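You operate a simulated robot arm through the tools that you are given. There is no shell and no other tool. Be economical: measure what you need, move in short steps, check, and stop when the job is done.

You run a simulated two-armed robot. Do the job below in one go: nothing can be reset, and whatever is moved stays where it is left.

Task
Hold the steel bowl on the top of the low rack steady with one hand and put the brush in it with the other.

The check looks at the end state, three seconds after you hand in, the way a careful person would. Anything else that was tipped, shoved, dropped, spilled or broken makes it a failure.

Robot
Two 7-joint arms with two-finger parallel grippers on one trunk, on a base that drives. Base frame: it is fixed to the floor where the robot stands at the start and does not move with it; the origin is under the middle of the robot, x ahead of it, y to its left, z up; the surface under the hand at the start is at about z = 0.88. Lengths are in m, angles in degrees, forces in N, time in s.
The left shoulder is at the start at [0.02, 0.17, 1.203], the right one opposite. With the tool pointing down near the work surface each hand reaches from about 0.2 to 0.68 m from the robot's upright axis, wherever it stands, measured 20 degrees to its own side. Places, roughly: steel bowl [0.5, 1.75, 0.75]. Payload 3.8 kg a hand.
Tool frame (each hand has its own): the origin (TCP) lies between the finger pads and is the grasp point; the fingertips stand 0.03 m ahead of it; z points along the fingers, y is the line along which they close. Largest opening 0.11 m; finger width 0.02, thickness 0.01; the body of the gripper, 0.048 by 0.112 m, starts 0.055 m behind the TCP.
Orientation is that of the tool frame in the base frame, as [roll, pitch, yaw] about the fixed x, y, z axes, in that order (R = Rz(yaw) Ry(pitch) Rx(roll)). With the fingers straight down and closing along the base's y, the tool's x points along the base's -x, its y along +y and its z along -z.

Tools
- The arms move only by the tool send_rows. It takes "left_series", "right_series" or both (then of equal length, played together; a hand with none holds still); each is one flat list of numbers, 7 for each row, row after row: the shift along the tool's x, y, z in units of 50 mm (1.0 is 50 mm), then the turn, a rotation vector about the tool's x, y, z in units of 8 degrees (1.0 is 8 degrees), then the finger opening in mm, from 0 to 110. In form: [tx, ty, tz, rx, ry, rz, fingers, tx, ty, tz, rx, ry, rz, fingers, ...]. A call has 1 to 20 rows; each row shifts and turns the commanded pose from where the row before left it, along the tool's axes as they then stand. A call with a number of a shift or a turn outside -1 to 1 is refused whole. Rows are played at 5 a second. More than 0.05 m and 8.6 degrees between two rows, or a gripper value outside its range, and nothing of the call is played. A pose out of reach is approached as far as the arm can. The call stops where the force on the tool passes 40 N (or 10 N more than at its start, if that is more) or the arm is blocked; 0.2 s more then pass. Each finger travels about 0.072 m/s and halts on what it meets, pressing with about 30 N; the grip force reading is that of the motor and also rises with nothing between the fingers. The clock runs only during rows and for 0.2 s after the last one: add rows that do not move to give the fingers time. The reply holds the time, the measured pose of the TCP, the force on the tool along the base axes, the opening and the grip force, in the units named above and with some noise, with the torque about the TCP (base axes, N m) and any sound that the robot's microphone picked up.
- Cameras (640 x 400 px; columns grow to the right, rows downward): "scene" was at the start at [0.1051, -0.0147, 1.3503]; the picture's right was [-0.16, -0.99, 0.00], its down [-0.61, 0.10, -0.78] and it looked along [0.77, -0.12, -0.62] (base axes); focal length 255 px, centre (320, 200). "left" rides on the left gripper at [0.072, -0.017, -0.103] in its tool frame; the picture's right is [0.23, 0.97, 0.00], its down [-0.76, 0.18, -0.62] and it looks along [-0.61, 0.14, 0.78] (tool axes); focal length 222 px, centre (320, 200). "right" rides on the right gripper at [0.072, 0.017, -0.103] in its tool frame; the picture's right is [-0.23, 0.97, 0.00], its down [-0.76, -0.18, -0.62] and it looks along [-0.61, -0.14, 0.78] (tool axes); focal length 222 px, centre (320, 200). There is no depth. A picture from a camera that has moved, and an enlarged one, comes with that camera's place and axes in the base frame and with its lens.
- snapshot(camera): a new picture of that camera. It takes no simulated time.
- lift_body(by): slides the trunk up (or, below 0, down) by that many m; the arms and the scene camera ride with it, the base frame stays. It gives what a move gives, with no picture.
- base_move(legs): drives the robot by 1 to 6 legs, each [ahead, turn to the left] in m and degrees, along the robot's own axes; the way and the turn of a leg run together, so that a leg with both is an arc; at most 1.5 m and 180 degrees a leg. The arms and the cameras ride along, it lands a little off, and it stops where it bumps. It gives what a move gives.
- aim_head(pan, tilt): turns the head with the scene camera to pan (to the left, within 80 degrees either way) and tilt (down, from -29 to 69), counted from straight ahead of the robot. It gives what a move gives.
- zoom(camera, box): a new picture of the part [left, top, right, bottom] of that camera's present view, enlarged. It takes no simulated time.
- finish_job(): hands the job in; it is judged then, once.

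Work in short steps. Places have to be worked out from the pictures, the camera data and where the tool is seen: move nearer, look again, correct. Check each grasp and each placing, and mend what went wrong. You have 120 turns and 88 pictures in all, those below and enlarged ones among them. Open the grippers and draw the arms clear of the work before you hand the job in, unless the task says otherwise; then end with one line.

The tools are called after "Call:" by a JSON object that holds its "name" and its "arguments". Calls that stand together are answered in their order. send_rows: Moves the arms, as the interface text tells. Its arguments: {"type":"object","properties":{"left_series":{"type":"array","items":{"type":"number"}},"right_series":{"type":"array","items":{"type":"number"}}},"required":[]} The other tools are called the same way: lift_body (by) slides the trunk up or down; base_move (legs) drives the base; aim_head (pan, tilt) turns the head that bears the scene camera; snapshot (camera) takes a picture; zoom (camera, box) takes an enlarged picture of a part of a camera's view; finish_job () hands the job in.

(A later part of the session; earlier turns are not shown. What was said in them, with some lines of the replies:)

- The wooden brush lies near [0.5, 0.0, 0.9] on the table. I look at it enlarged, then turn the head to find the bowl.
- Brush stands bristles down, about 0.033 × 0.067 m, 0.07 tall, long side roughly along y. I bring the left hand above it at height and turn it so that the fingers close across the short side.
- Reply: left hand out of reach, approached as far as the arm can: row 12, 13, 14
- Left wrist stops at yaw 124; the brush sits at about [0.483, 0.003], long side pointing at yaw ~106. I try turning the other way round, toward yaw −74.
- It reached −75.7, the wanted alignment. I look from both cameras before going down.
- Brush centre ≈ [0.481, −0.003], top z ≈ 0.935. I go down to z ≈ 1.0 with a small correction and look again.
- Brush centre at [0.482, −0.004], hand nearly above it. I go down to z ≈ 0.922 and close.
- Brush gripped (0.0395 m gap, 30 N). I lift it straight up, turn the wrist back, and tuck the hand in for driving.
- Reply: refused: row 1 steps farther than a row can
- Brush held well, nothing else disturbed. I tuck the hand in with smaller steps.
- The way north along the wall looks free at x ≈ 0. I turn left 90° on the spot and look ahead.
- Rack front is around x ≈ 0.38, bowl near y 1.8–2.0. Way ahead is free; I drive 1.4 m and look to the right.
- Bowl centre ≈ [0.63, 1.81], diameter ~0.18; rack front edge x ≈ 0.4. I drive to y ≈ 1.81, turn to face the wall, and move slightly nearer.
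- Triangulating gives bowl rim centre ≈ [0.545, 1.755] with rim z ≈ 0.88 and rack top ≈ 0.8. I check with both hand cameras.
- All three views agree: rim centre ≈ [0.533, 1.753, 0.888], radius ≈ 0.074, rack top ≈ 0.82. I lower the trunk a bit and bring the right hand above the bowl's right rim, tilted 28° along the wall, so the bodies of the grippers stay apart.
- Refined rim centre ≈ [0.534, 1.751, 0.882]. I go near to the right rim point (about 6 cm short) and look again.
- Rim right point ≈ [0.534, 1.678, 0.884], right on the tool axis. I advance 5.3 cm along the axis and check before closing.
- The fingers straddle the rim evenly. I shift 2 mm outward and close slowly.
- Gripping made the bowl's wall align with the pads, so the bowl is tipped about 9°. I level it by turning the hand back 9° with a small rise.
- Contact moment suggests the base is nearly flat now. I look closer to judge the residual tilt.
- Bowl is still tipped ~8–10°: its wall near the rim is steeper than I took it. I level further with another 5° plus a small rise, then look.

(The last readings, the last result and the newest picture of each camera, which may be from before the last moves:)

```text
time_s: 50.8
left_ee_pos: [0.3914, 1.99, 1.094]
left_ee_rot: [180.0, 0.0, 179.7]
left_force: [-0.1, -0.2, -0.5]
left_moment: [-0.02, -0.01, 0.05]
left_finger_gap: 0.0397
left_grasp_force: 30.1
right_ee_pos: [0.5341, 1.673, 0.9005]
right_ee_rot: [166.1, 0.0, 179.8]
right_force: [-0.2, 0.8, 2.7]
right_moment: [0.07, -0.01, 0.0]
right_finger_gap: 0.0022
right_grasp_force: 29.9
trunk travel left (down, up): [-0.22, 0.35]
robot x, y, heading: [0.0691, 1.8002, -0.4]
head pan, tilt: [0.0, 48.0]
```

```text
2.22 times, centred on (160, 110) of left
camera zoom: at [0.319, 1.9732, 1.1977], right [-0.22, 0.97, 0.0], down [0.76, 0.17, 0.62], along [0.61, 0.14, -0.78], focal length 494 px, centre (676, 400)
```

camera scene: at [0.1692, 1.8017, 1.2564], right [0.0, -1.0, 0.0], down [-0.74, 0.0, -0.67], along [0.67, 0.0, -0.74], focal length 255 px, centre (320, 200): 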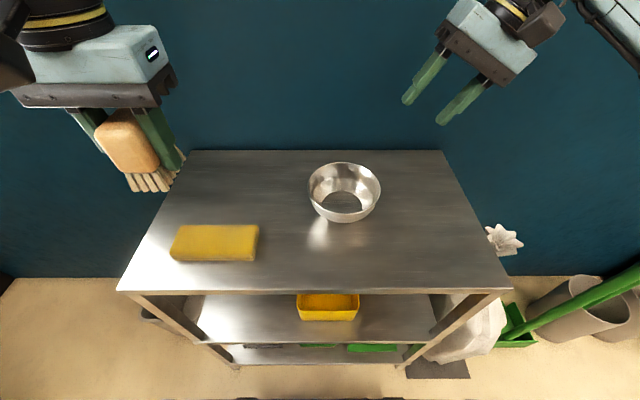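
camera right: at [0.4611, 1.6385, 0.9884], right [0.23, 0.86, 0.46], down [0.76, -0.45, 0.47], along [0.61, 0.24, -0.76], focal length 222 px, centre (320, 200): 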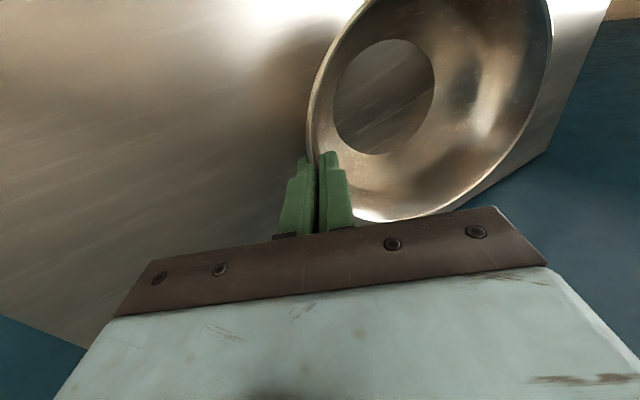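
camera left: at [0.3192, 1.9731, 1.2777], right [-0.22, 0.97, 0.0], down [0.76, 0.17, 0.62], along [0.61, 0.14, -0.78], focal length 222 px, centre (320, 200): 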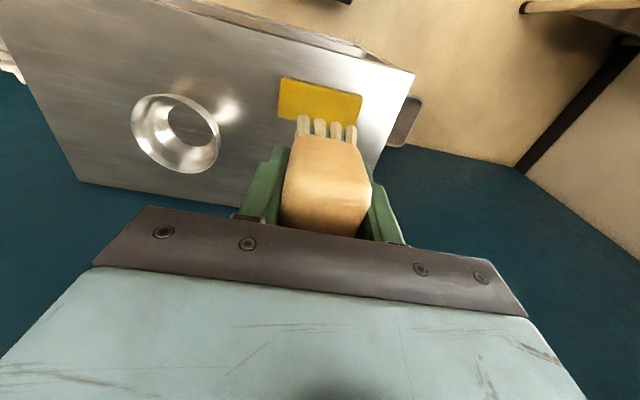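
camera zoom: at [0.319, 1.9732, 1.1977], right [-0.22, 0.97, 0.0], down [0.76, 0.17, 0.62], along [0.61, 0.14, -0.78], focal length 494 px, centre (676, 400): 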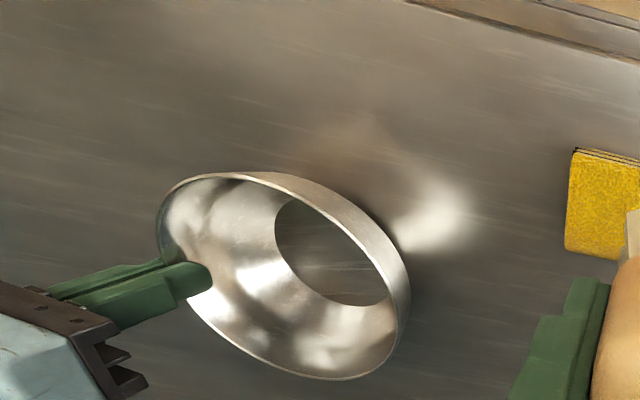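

Residual tilt now about 2–3°. One more small turn of 2.5°.

Call:
{"name": "send_rows", "arguments": {"right_series": [0, 0, -0.015, 0.16, 0, 0, 0, 0, 0, -0.015, 0.16, 0, 0, 0, 0, 0, 0, 0, 0, 0, 0]}}

Call:
{"name": "zoom", "arguments": {"camera": "scene", "box": [296, 150, 408, 220]}}

Call:
{"name": "zoom", "arguments": {"camera": "left", "box": [40, 20, 280, 200]}}

```text
time_s: 51.6
left_ee_pos: [0.3913, 1.9909, 1.0945]
left_ee_rot: [180.0, 0.0, 179.7]
left_force: [0.1, 0.1, -1.0]
left_moment: [0.02, -0.01, 0.04]
left_finger_gap: 0.0398
left_grasp_force: 30.2
right_ee_pos: [0.5346, 1.6719, 0.9012]
right_ee_rot: [168.6, 0.0, 179.8]
right_force: [0.9, 1.3, 0.6]
right_moment: [0.2, -0.15, 0.07]
right_finger_gap: 0.0025
right_grasp_force: 30.1
trunk travel left (down, up): [-0.22, 0.35]
robot x, y, heading: [0.0682, 1.8013, -0.2]
head pan, tilt: [0.0, 48.0]
```

```text
5.71 times, centred on (352, 185) of scene
camera zoom: at [0.1691, 1.8016, 1.2564], right [0.0, -1.0, 0.0], down [-0.74, 0.0, -0.67], along [0.67, 0.0, -0.74], focal length 1458 px, centre (137, 286)
```

zoom: 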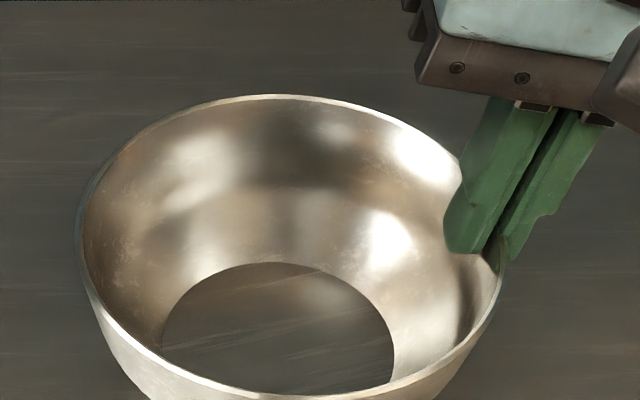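

```text
2.22 times, centred on (160, 110) of left
camera zoom: at [0.3191, 1.9732, 1.1977], right [-0.22, 0.97, 0.0], down [0.76, 0.17, 0.62], along [0.61, 0.14, -0.78], focal length 494 px, centre (676, 400)
```

zoom: 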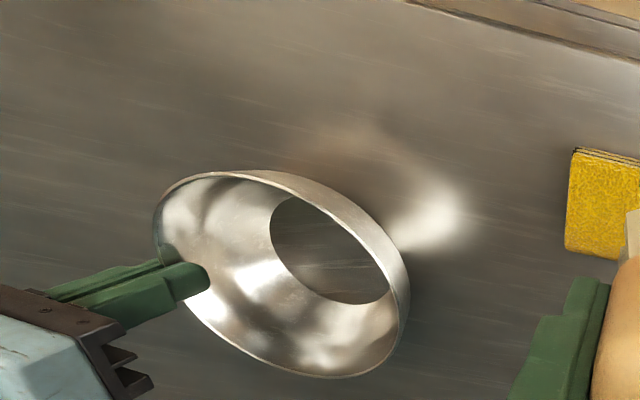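

The bowl is level and held, centre ≈ [0.53, 1.748]. Now I tilt the left hand 30° (so that its body leans away from the right hand) and bring the brush toward the bowl at height.

Call:
{"name": "send_rows", "arguments": {"left_series": [0, 0, 0, 0.75, 0, 0, 10, 0, 0, 0, 0.75, 0, 0, 10, 0, 0, 0, 0.75, 0, 0, 10, 0, 0, 0, 0.75, 0, 0, 10, 0, 0, 0, 0.75, 0, 0, 10, -0.56, -0.658, 0.38, 0, 0, 0, 10, -0.56, -0.658, 0.38, 0, 0, 0, 10, -0.56, -0.658, 0.38, 0, 0, 0, 10, -0.56, -0.658, 0.38, 0, 0, 0, 10, -0.56, -0.658, 0.38, 0, 0, 0, 10]}}

Call:
{"name": "snapshot", "arguments": {"camera": "scene"}}

Call:
{"name": "snapshot", "arguments": {"camera": "left"}}

```text
time_s: 53.8
left_ee_pos: [0.5313, 1.7979, 1.0915]
left_ee_rot: [-150.1, 0.1, 179.7]
left_force: [0.3, 0.3, -0.8]
left_moment: [0.0, -0.01, 0.0]
left_finger_gap: 0.0401
left_grasp_force: 29.9
right_ee_pos: [0.5347, 1.6731, 0.9017]
right_ee_rot: [168.4, 0.0, 179.8]
right_force: [0.2, -2.3, 2.4]
right_moment: [0.06, -0.2, -0.04]
right_finger_gap: 0.0025
right_grasp_force: 30.3
trunk travel left (down, up): [-0.22, 0.35]
robot x, y, heading: [0.0679, 1.8032, -0.1]
head pan, tilt: [0.0, 48.0]
```

```text
50 pictures are left
camera scene: at [0.1693, 1.8009, 1.2564], right [0.0, -1.0, 0.0], down [-0.74, 0.0, -0.67], along [0.67, 0.0, -0.74], focal length 255 px, centre (320, 200)
```

scene: 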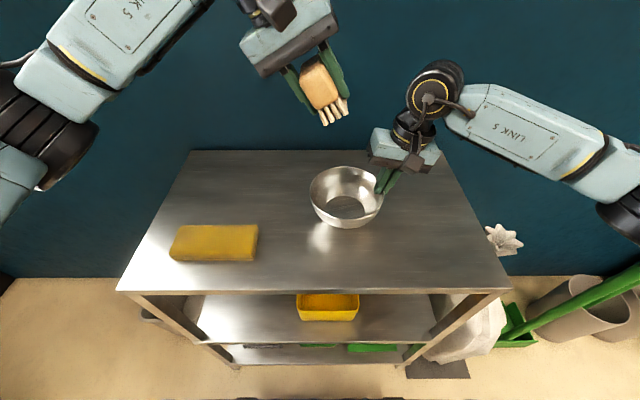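

```text
49 pictures are left
camera left: at [0.4589, 1.8348, 1.191], right [-0.22, 0.84, -0.49], down [0.76, 0.46, 0.45], along [0.61, -0.27, -0.75], focal length 222 px, centre (320, 200)
```

left: 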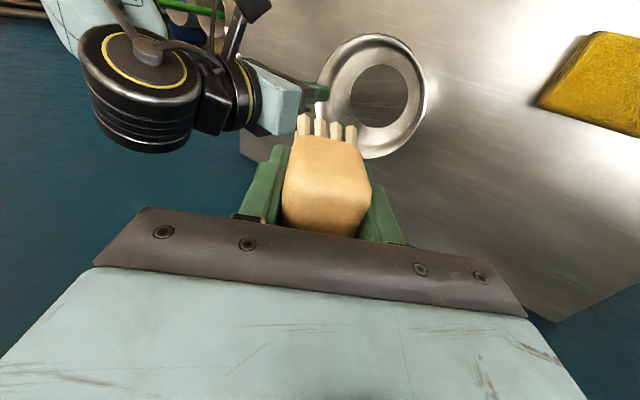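

Geometry leaves about 3 cm between the grippers. I lower the brush three fifths of the way (to z ≈ 0.96) and check.

Call:
{"name": "send_rows", "arguments": {"left_series": [0.02, 0.341, 0.798, 0, 0, 0, 10, 0.02, 0.341, 0.798, 0, 0, 0, 10, 0.02, 0.341, 0.798, 0, 0, 0, 10, 0, 0, 0, 0, 0, 0, 10]}}

Call:
{"name": "zoom", "arguments": {"camera": "scene", "box": [260, 80, 440, 230]}}

Call:
{"name": "snapshot", "arguments": {"camera": "left"}}

Call:
{"name": "snapshot", "arguments": {"camera": "right"}}

```text
time_s: 54.8
left_ee_pos: [0.5273, 1.7839, 0.9636]
left_ee_rot: [-150.0, 0.2, 179.7]
left_force: [0.3, -0.3, -0.9]
left_moment: [0.01, 0.01, -0.02]
left_finger_gap: 0.0398
left_grasp_force: 29.9
right_ee_pos: [0.5347, 1.6732, 0.9018]
right_ee_rot: [168.5, -0.1, 179.8]
right_force: [-0.3, 0.1, 2.1]
right_moment: [0.16, -0.13, -0.01]
right_finger_gap: 0.0022
right_grasp_force: 30.1
trunk travel left (down, up): [-0.22, 0.35]
robot x, y, heading: [0.0681, 1.8052, 0.0]
head pan, tilt: [0.0, 48.0]
```

```text
2.67 times, centred on (350, 155) of scene
camera zoom: at [0.1691, 1.8014, 1.2564], right [0.0, -1.0, 0.0], down [-0.74, 0.0, -0.67], along [0.67, 0.0, -0.74], focal length 680 px, centre (240, 320)
```

zoom: 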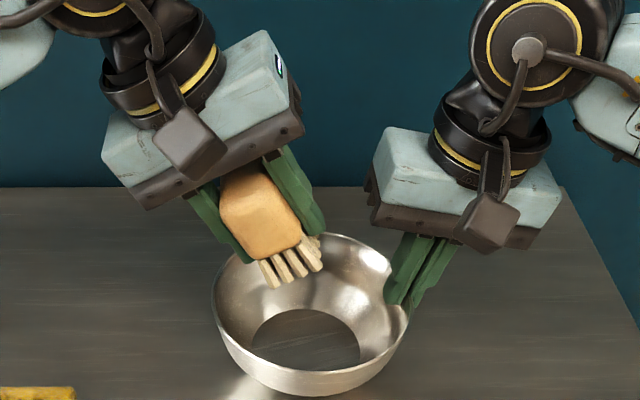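

```text
47 pictures are left
camera left: at [0.4554, 1.8205, 1.0621], right [-0.22, 0.84, -0.49], down [0.76, 0.46, 0.45], along [0.61, -0.27, -0.75], focal length 222 px, centre (320, 200)
```

left: 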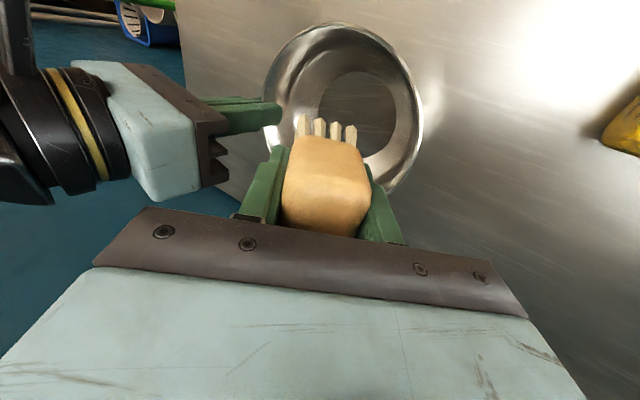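

```text
46 pictures are left
camera right: at [0.4607, 1.6686, 1.0058], right [0.23, 0.95, 0.19], down [0.76, -0.3, 0.58], along [0.61, 0.01, -0.79], focal length 222 px, centre (320, 200)
```

right: 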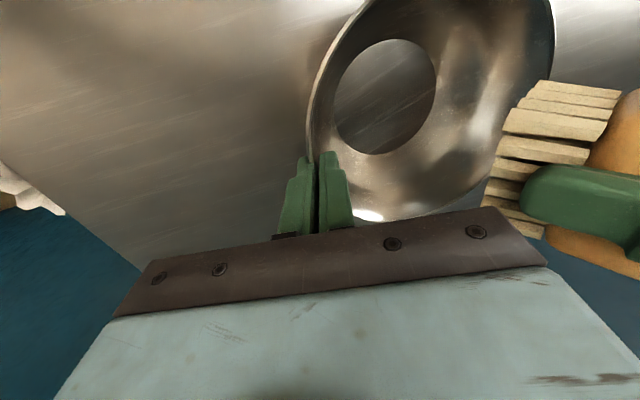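

Bowl centre ≈ [0.523, 1.748]; the brush is lined up and clear of the right hand. I lower it to just above the bottom.

Call:
{"name": "send_rows", "arguments": {"left_series": [0.04, 0.31, 0.76, 0, 0, 0, 10, 0.04, 0.2, 0.5, 0, 0, 0, 10, 0, 0.1, 0.24, 0, 0, 0, 10, 0, 0, 0, 0, 0, 0, 10]}}

Call:
{"name": "zoom", "arguments": {"camera": "scene", "box": [260, 80, 440, 230]}}

Call:
{"name": "snapshot", "arguments": {"camera": "right"}}

```text
time_s: 55.8
left_ee_pos: [0.5237, 1.7736, 0.8845]
left_ee_rot: [-150.0, 0.0, 179.8]
left_force: [-0.5, 1.0, -0.9]
left_moment: [0.02, 0.01, -0.01]
left_finger_gap: 0.0398
left_grasp_force: 30.3
right_ee_pos: [0.5337, 1.6726, 0.9023]
right_ee_rot: [168.5, 0.0, 179.8]
right_force: [-0.2, -0.1, 1.4]
right_moment: [0.11, -0.12, 0.0]
right_finger_gap: 0.0024
right_grasp_force: 29.9
trunk travel left (down, up): [-0.22, 0.35]
robot x, y, heading: [0.0718, 1.8048, -0.1]
head pan, tilt: [0.0, 48.0]
```

```text
2.67 times, centred on (350, 155) of scene
camera zoom: at [0.1691, 1.8014, 1.2564], right [0.0, -1.0, 0.0], down [-0.74, 0.0, -0.67], along [0.67, 0.0, -0.74], focal length 680 px, centre (240, 320)
```

zoom: 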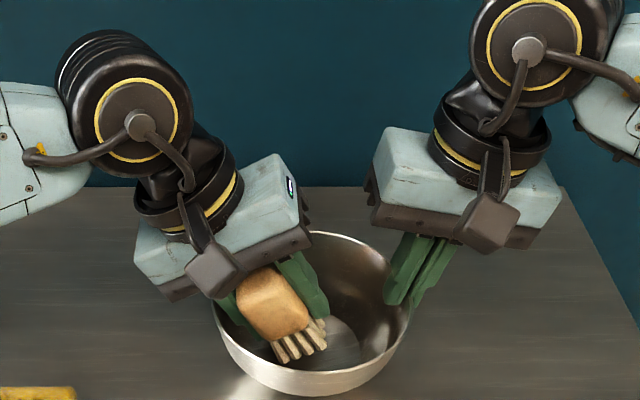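

```text
44 pictures are left
camera right: at [0.4607, 1.6687, 1.0058], right [0.23, 0.95, 0.19], down [0.76, -0.3, 0.58], along [0.61, 0.01, -0.79], focal length 222 px, centre (320, 200)
```

right: 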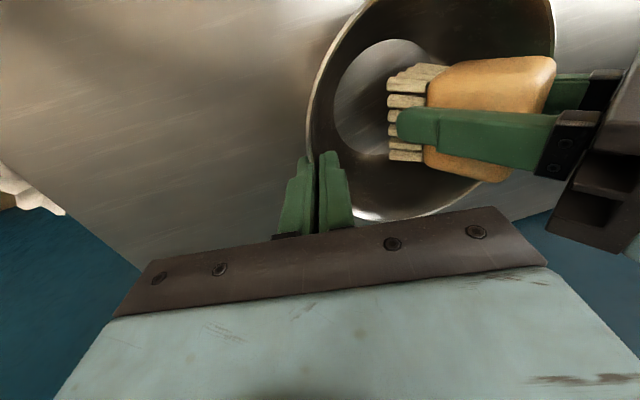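

Brush is inside the bowl, its bristles ~1 cm above the bottom, everything clear. I open the left fingers just a little to let it settle.

Call:
{"name": "send_rows", "arguments": {"left_series": [0, 0.02, 0.05, 0, 0, 0, 10, 0, 0, 0, 0, 0, 0, 46, 0, 0, 0, 0, 0, 0, 54, 0, 0, 0, 0, 0, 0, 54, 0, 0, 0, 0, 0, 0, 54]}}

Call:
{"name": "zoom", "arguments": {"camera": "scene", "box": [260, 80, 440, 230]}}

Call:
{"name": "snapshot", "arguments": {"camera": "right"}}

```text
time_s: 57.0
left_ee_pos: [0.5234, 1.772, 0.8831]
left_ee_rot: [-149.9, 0.1, 179.7]
left_force: [3.7, -14.1, 9.2]
left_moment: [0.51, 0.15, -0.02]
left_finger_gap: 0.0453
left_grasp_force: 0.1
right_ee_pos: [0.5336, 1.6737, 0.9016]
right_ee_rot: [168.4, 0.0, 179.8]
right_force: [-0.3, 12.8, 4.4]
right_moment: [0.25, -0.75, -0.23]
right_finger_gap: 0.0021
right_grasp_force: 30.4
trunk travel left (down, up): [-0.22, 0.35]
robot x, y, heading: [0.0689, 1.8015, -0.3]
head pan, tilt: [0.0, 48.0]
```

```text
2.67 times, centred on (350, 155) of scene
camera zoom: at [0.1685, 1.8013, 1.2565], right [0.0, -1.0, 0.0], down [-0.74, 0.0, -0.67], along [0.67, 0.0, -0.74], focal length 680 px, centre (240, 320)
```

zoom: 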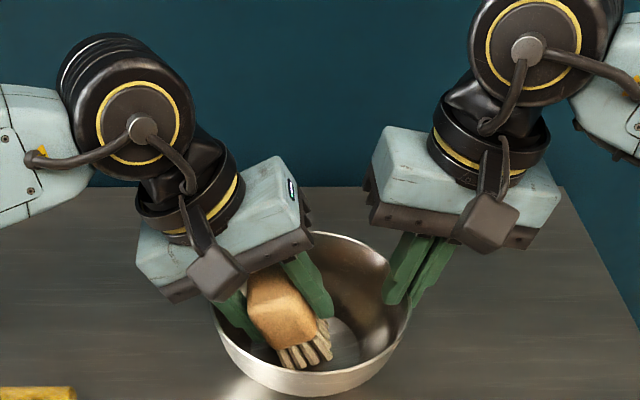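

```text
42 pictures are left
camera right: at [0.4601, 1.6692, 1.0064], right [0.23, 0.95, 0.2], down [0.76, -0.3, 0.58], along [0.61, 0.02, -0.79], focal length 222 px, centre (320, 200)
```

right: 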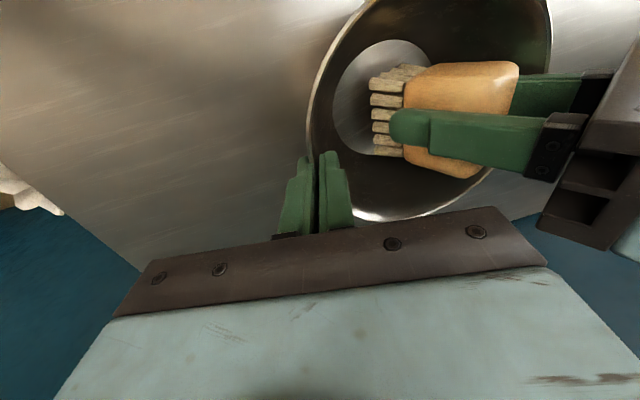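

The lower left finger touches the bowl wall (14 N); the brush is free. I ease the opening to 43 mm, shift 3 mm off the wall, and draw back along the tool axis.

Call:
{"name": "send_rows", "arguments": {"left_series": [0, 0, 0, 0, 0, 0, 43, 0, -0.03, -0.05, 0, 0, 0, 43, 0, -0.03, -0.2, 0, 0, 0, 43, 0, 0, -0.3, 0, 0, 0, 43, 0, 0, 0, 0, 0, 0, 43]}}

Call:
{"name": "zoom", "arguments": {"camera": "scene", "box": [260, 80, 440, 230]}}

Call:
{"name": "snapshot", "arguments": {"camera": "right"}}

```text
time_s: 58.2
left_ee_pos: [0.524, 1.7842, 0.907]
left_ee_rot: [-150.1, 0.0, 179.8]
left_force: [-0.2, -0.7, -0.4]
left_moment: [0.02, 0.05, 0.04]
left_finger_gap: 0.0433
left_grasp_force: 0.3
right_ee_pos: [0.5339, 1.671, 0.9015]
right_ee_rot: [168.7, -0.1, 179.7]
right_force: [-1.2, 0.1, 2.5]
right_moment: [0.19, -0.12, 0.08]
right_finger_gap: 0.0024
right_grasp_force: 30.5
trunk travel left (down, up): [-0.22, 0.35]
robot x, y, heading: [0.0743, 1.806, -0.3]
head pan, tilt: [0.0, 48.0]
```

```text
2.67 times, centred on (350, 155) of scene
camera zoom: at [0.1689, 1.8015, 1.2564], right [0.0, -1.0, 0.0], down [-0.74, 0.0, -0.67], along [0.67, 0.0, -0.74], focal length 680 px, centre (240, 320)
```

zoom: 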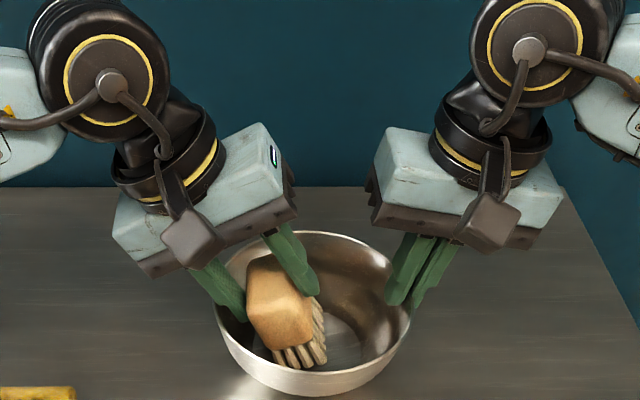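

```text
40 pictures are left
camera right: at [0.4608, 1.6681, 1.0055], right [0.23, 0.95, 0.19], down [0.76, -0.3, 0.58], along [0.61, 0.01, -0.8], focal length 222 px, centre (320, 200)
```

right: 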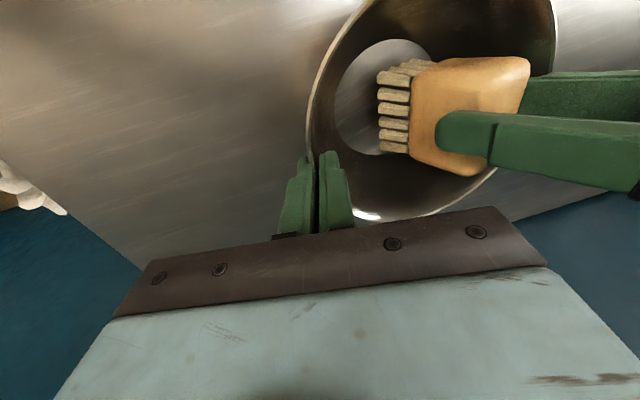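

The brush stays in the bowl and the contact force is gone. I draw the left hand further out along its axis.

Call:
{"name": "send_rows", "arguments": {"left_series": [0, 0, -0.3, 0, 0, 0, 45, 0, 0, -0.5, 0, 0, 0, 45, 0, 0, -0.8, 0, 0, 0, 45, 0, 0, -0.9, 0, 0, 0, 45, 0, 0, -0.9, 0, 0, 0, 45, 0, 0, 0, 0, 0, 0, 60]}}

Call:
{"name": "zoom", "arguments": {"camera": "scene", "box": [260, 80, 440, 230]}}

```text
time_s: 59.6
left_ee_pos: [0.5235, 1.87, 1.0539]
left_ee_rot: [-150.0, 0.0, 179.8]
left_force: [0.2, -0.5, 0.2]
left_moment: [0.05, -0.02, -0.02]
left_finger_gap: 0.0601
left_grasp_force: 0.0
right_ee_pos: [0.5341, 1.6725, 0.9013]
right_ee_rot: [168.4, -0.1, 179.8]
right_force: [-0.5, -1.3, 0.8]
right_moment: [0.06, -0.16, -0.05]
right_finger_gap: 0.0024
right_grasp_force: 29.9
trunk travel left (down, up): [-0.22, 0.35]
robot x, y, heading: [0.0729, 1.8051, -0.2]
head pan, tilt: [0.0, 48.0]
```

```text
2.67 times, centred on (350, 155) of scene
camera zoom: at [0.1691, 1.8014, 1.2564], right [0.0, -1.0, 0.0], down [-0.74, 0.0, -0.67], along [0.67, 0.0, -0.74], focal length 680 px, centre (240, 320)
```

zoom: 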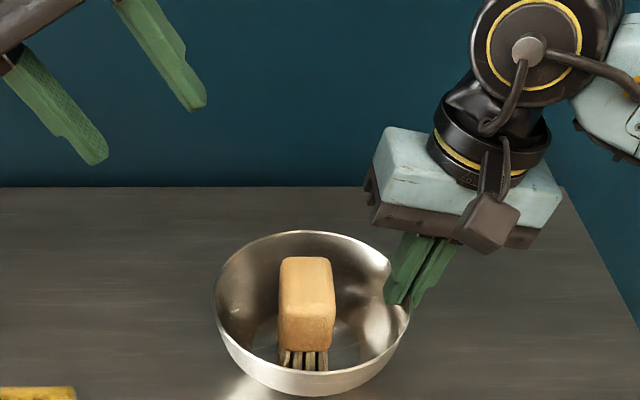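

The brush stands upright in the bowl. I open the right hand gently and draw it back along its axis, and move the left further aside.

Call:
{"name": "send_rows", "arguments": {"right_series": [0, 0, 0, 0, 0, 0, 6, 0, 0, 0, 0, 0, 0, 14, 0, 0, 0, 0, 0, 0, 24, 0, 0, 0, 0, 0, 0, 30, 0, 0, -0.2, 0, 0, 0, 30, 0, 0, -0.5, 0, 0, 0, 30, 0, 0, -0.8, 0, 0, 0, 30, 0, 0, -0.9, 0, 0, 0, 30, 0, 0, -0.9, 0, 0, 0, 60]}}

Call:
{"name": "zoom", "arguments": {"camera": "scene", "box": [260, 80, 440, 230]}}

```text
time_s: 61.6
left_ee_pos: [0.5254, 1.8692, 1.0547]
left_ee_rot: [-150.0, -0.1, 179.7]
left_force: [-0.3, 0.1, -1.0]
left_moment: [-0.02, -0.01, -0.02]
left_finger_gap: 0.0598
left_grasp_force: 0.1
right_ee_pos: [0.5326, 1.6389, 1.0647]
right_ee_rot: [168.5, 0.0, 179.8]
right_force: [-0.5, 0.1, 1.1]
right_moment: [0.01, -0.01, -0.01]
right_finger_gap: 0.0601
right_grasp_force: 0.1
trunk travel left (down, up): [-0.22, 0.35]
robot x, y, heading: [0.0729, 1.804, -0.2]
head pan, tilt: [0.0, 48.0]
```

```text
2.67 times, centred on (350, 155) of scene
camera zoom: at [0.1689, 1.8017, 1.2564], right [0.0, -1.0, 0.0], down [-0.74, 0.0, -0.67], along [0.67, 0.0, -0.74], focal length 680 px, centre (240, 320)
```

zoom: 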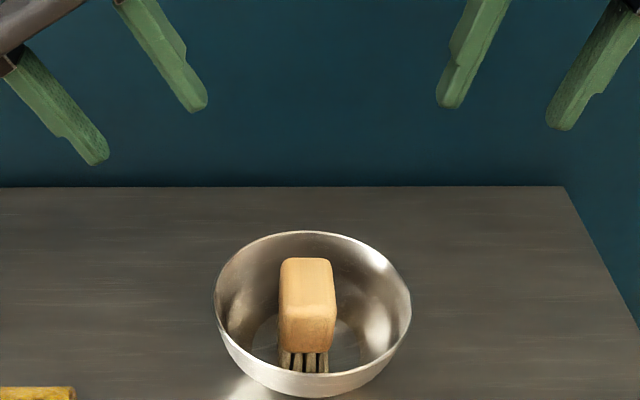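

The bowl is level, the brush rests in it, and both hands are open. I draw both arms further back and take a last full look.

Call:
{"name": "send_rows", "arguments": {"left_series": [0.6, 0, -0.5, 0, 0, 0, 80, 0.6, 0, -0.5, 0, 0, 0, 100, 0.6, 0, 0, 0, 0, 0, 110], "right_series": [0.6, 0, -0.5, 0, 0, 0, 80, 0.6, 0, -0.5, 0, 0, 0, 100, 0.6, 0, 0, 0, 0, 0, 110]}}

Call:
{"name": "snapshot", "arguments": {"camera": "scene"}}

```text
time_s: 62.4
left_ee_pos: [0.4331, 1.8957, 1.0979]
left_ee_rot: [-150.0, 0.2, 179.8]
left_force: [-0.2, -0.1, -0.4]
left_moment: [-0.03, -0.02, -0.01]
left_finger_gap: 0.1099
left_grasp_force: 0.1
right_ee_pos: [0.4417, 1.6303, 1.1126]
right_ee_rot: [168.6, 0.0, 179.6]
right_force: [0.2, 0.3, 0.5]
right_moment: [0.01, -0.01, -0.01]
right_finger_gap: 0.11
right_grasp_force: 0.1
trunk travel left (down, up): [-0.22, 0.35]
robot x, y, heading: [0.0724, 1.8031, -0.2]
head pan, tilt: [0.0, 48.0]
```

```text
37 pictures are left
camera scene: at [0.1685, 1.8014, 1.2564], right [0.0, -1.0, 0.0], down [-0.74, 0.0, -0.67], along [0.67, 0.0, -0.74], focal length 255 px, centre (320, 200)
```

scene: 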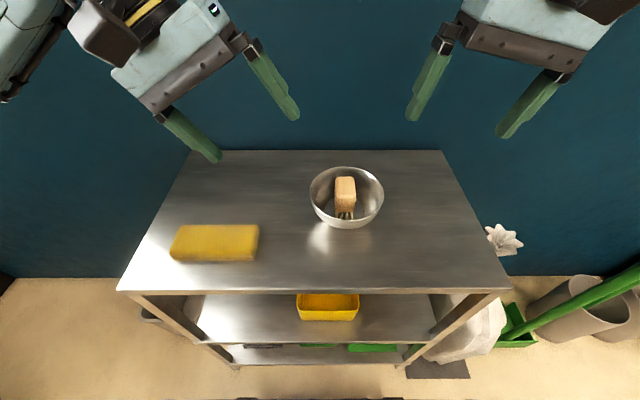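

All is settled and undisturbed; I hand the job in.

Call:
{"name": "finish_job", "arguments": {}}

```text
The job is handed in.
```

The brush is standing in the steel bowl on the low rack. The right hand held the bowl while the left put the brush in. Gripping the rim briefly tipped the bowl, so I levelled it before placing the brush. Both hands are open and clear, and the last picture shows nothing else on the rack disturbed.
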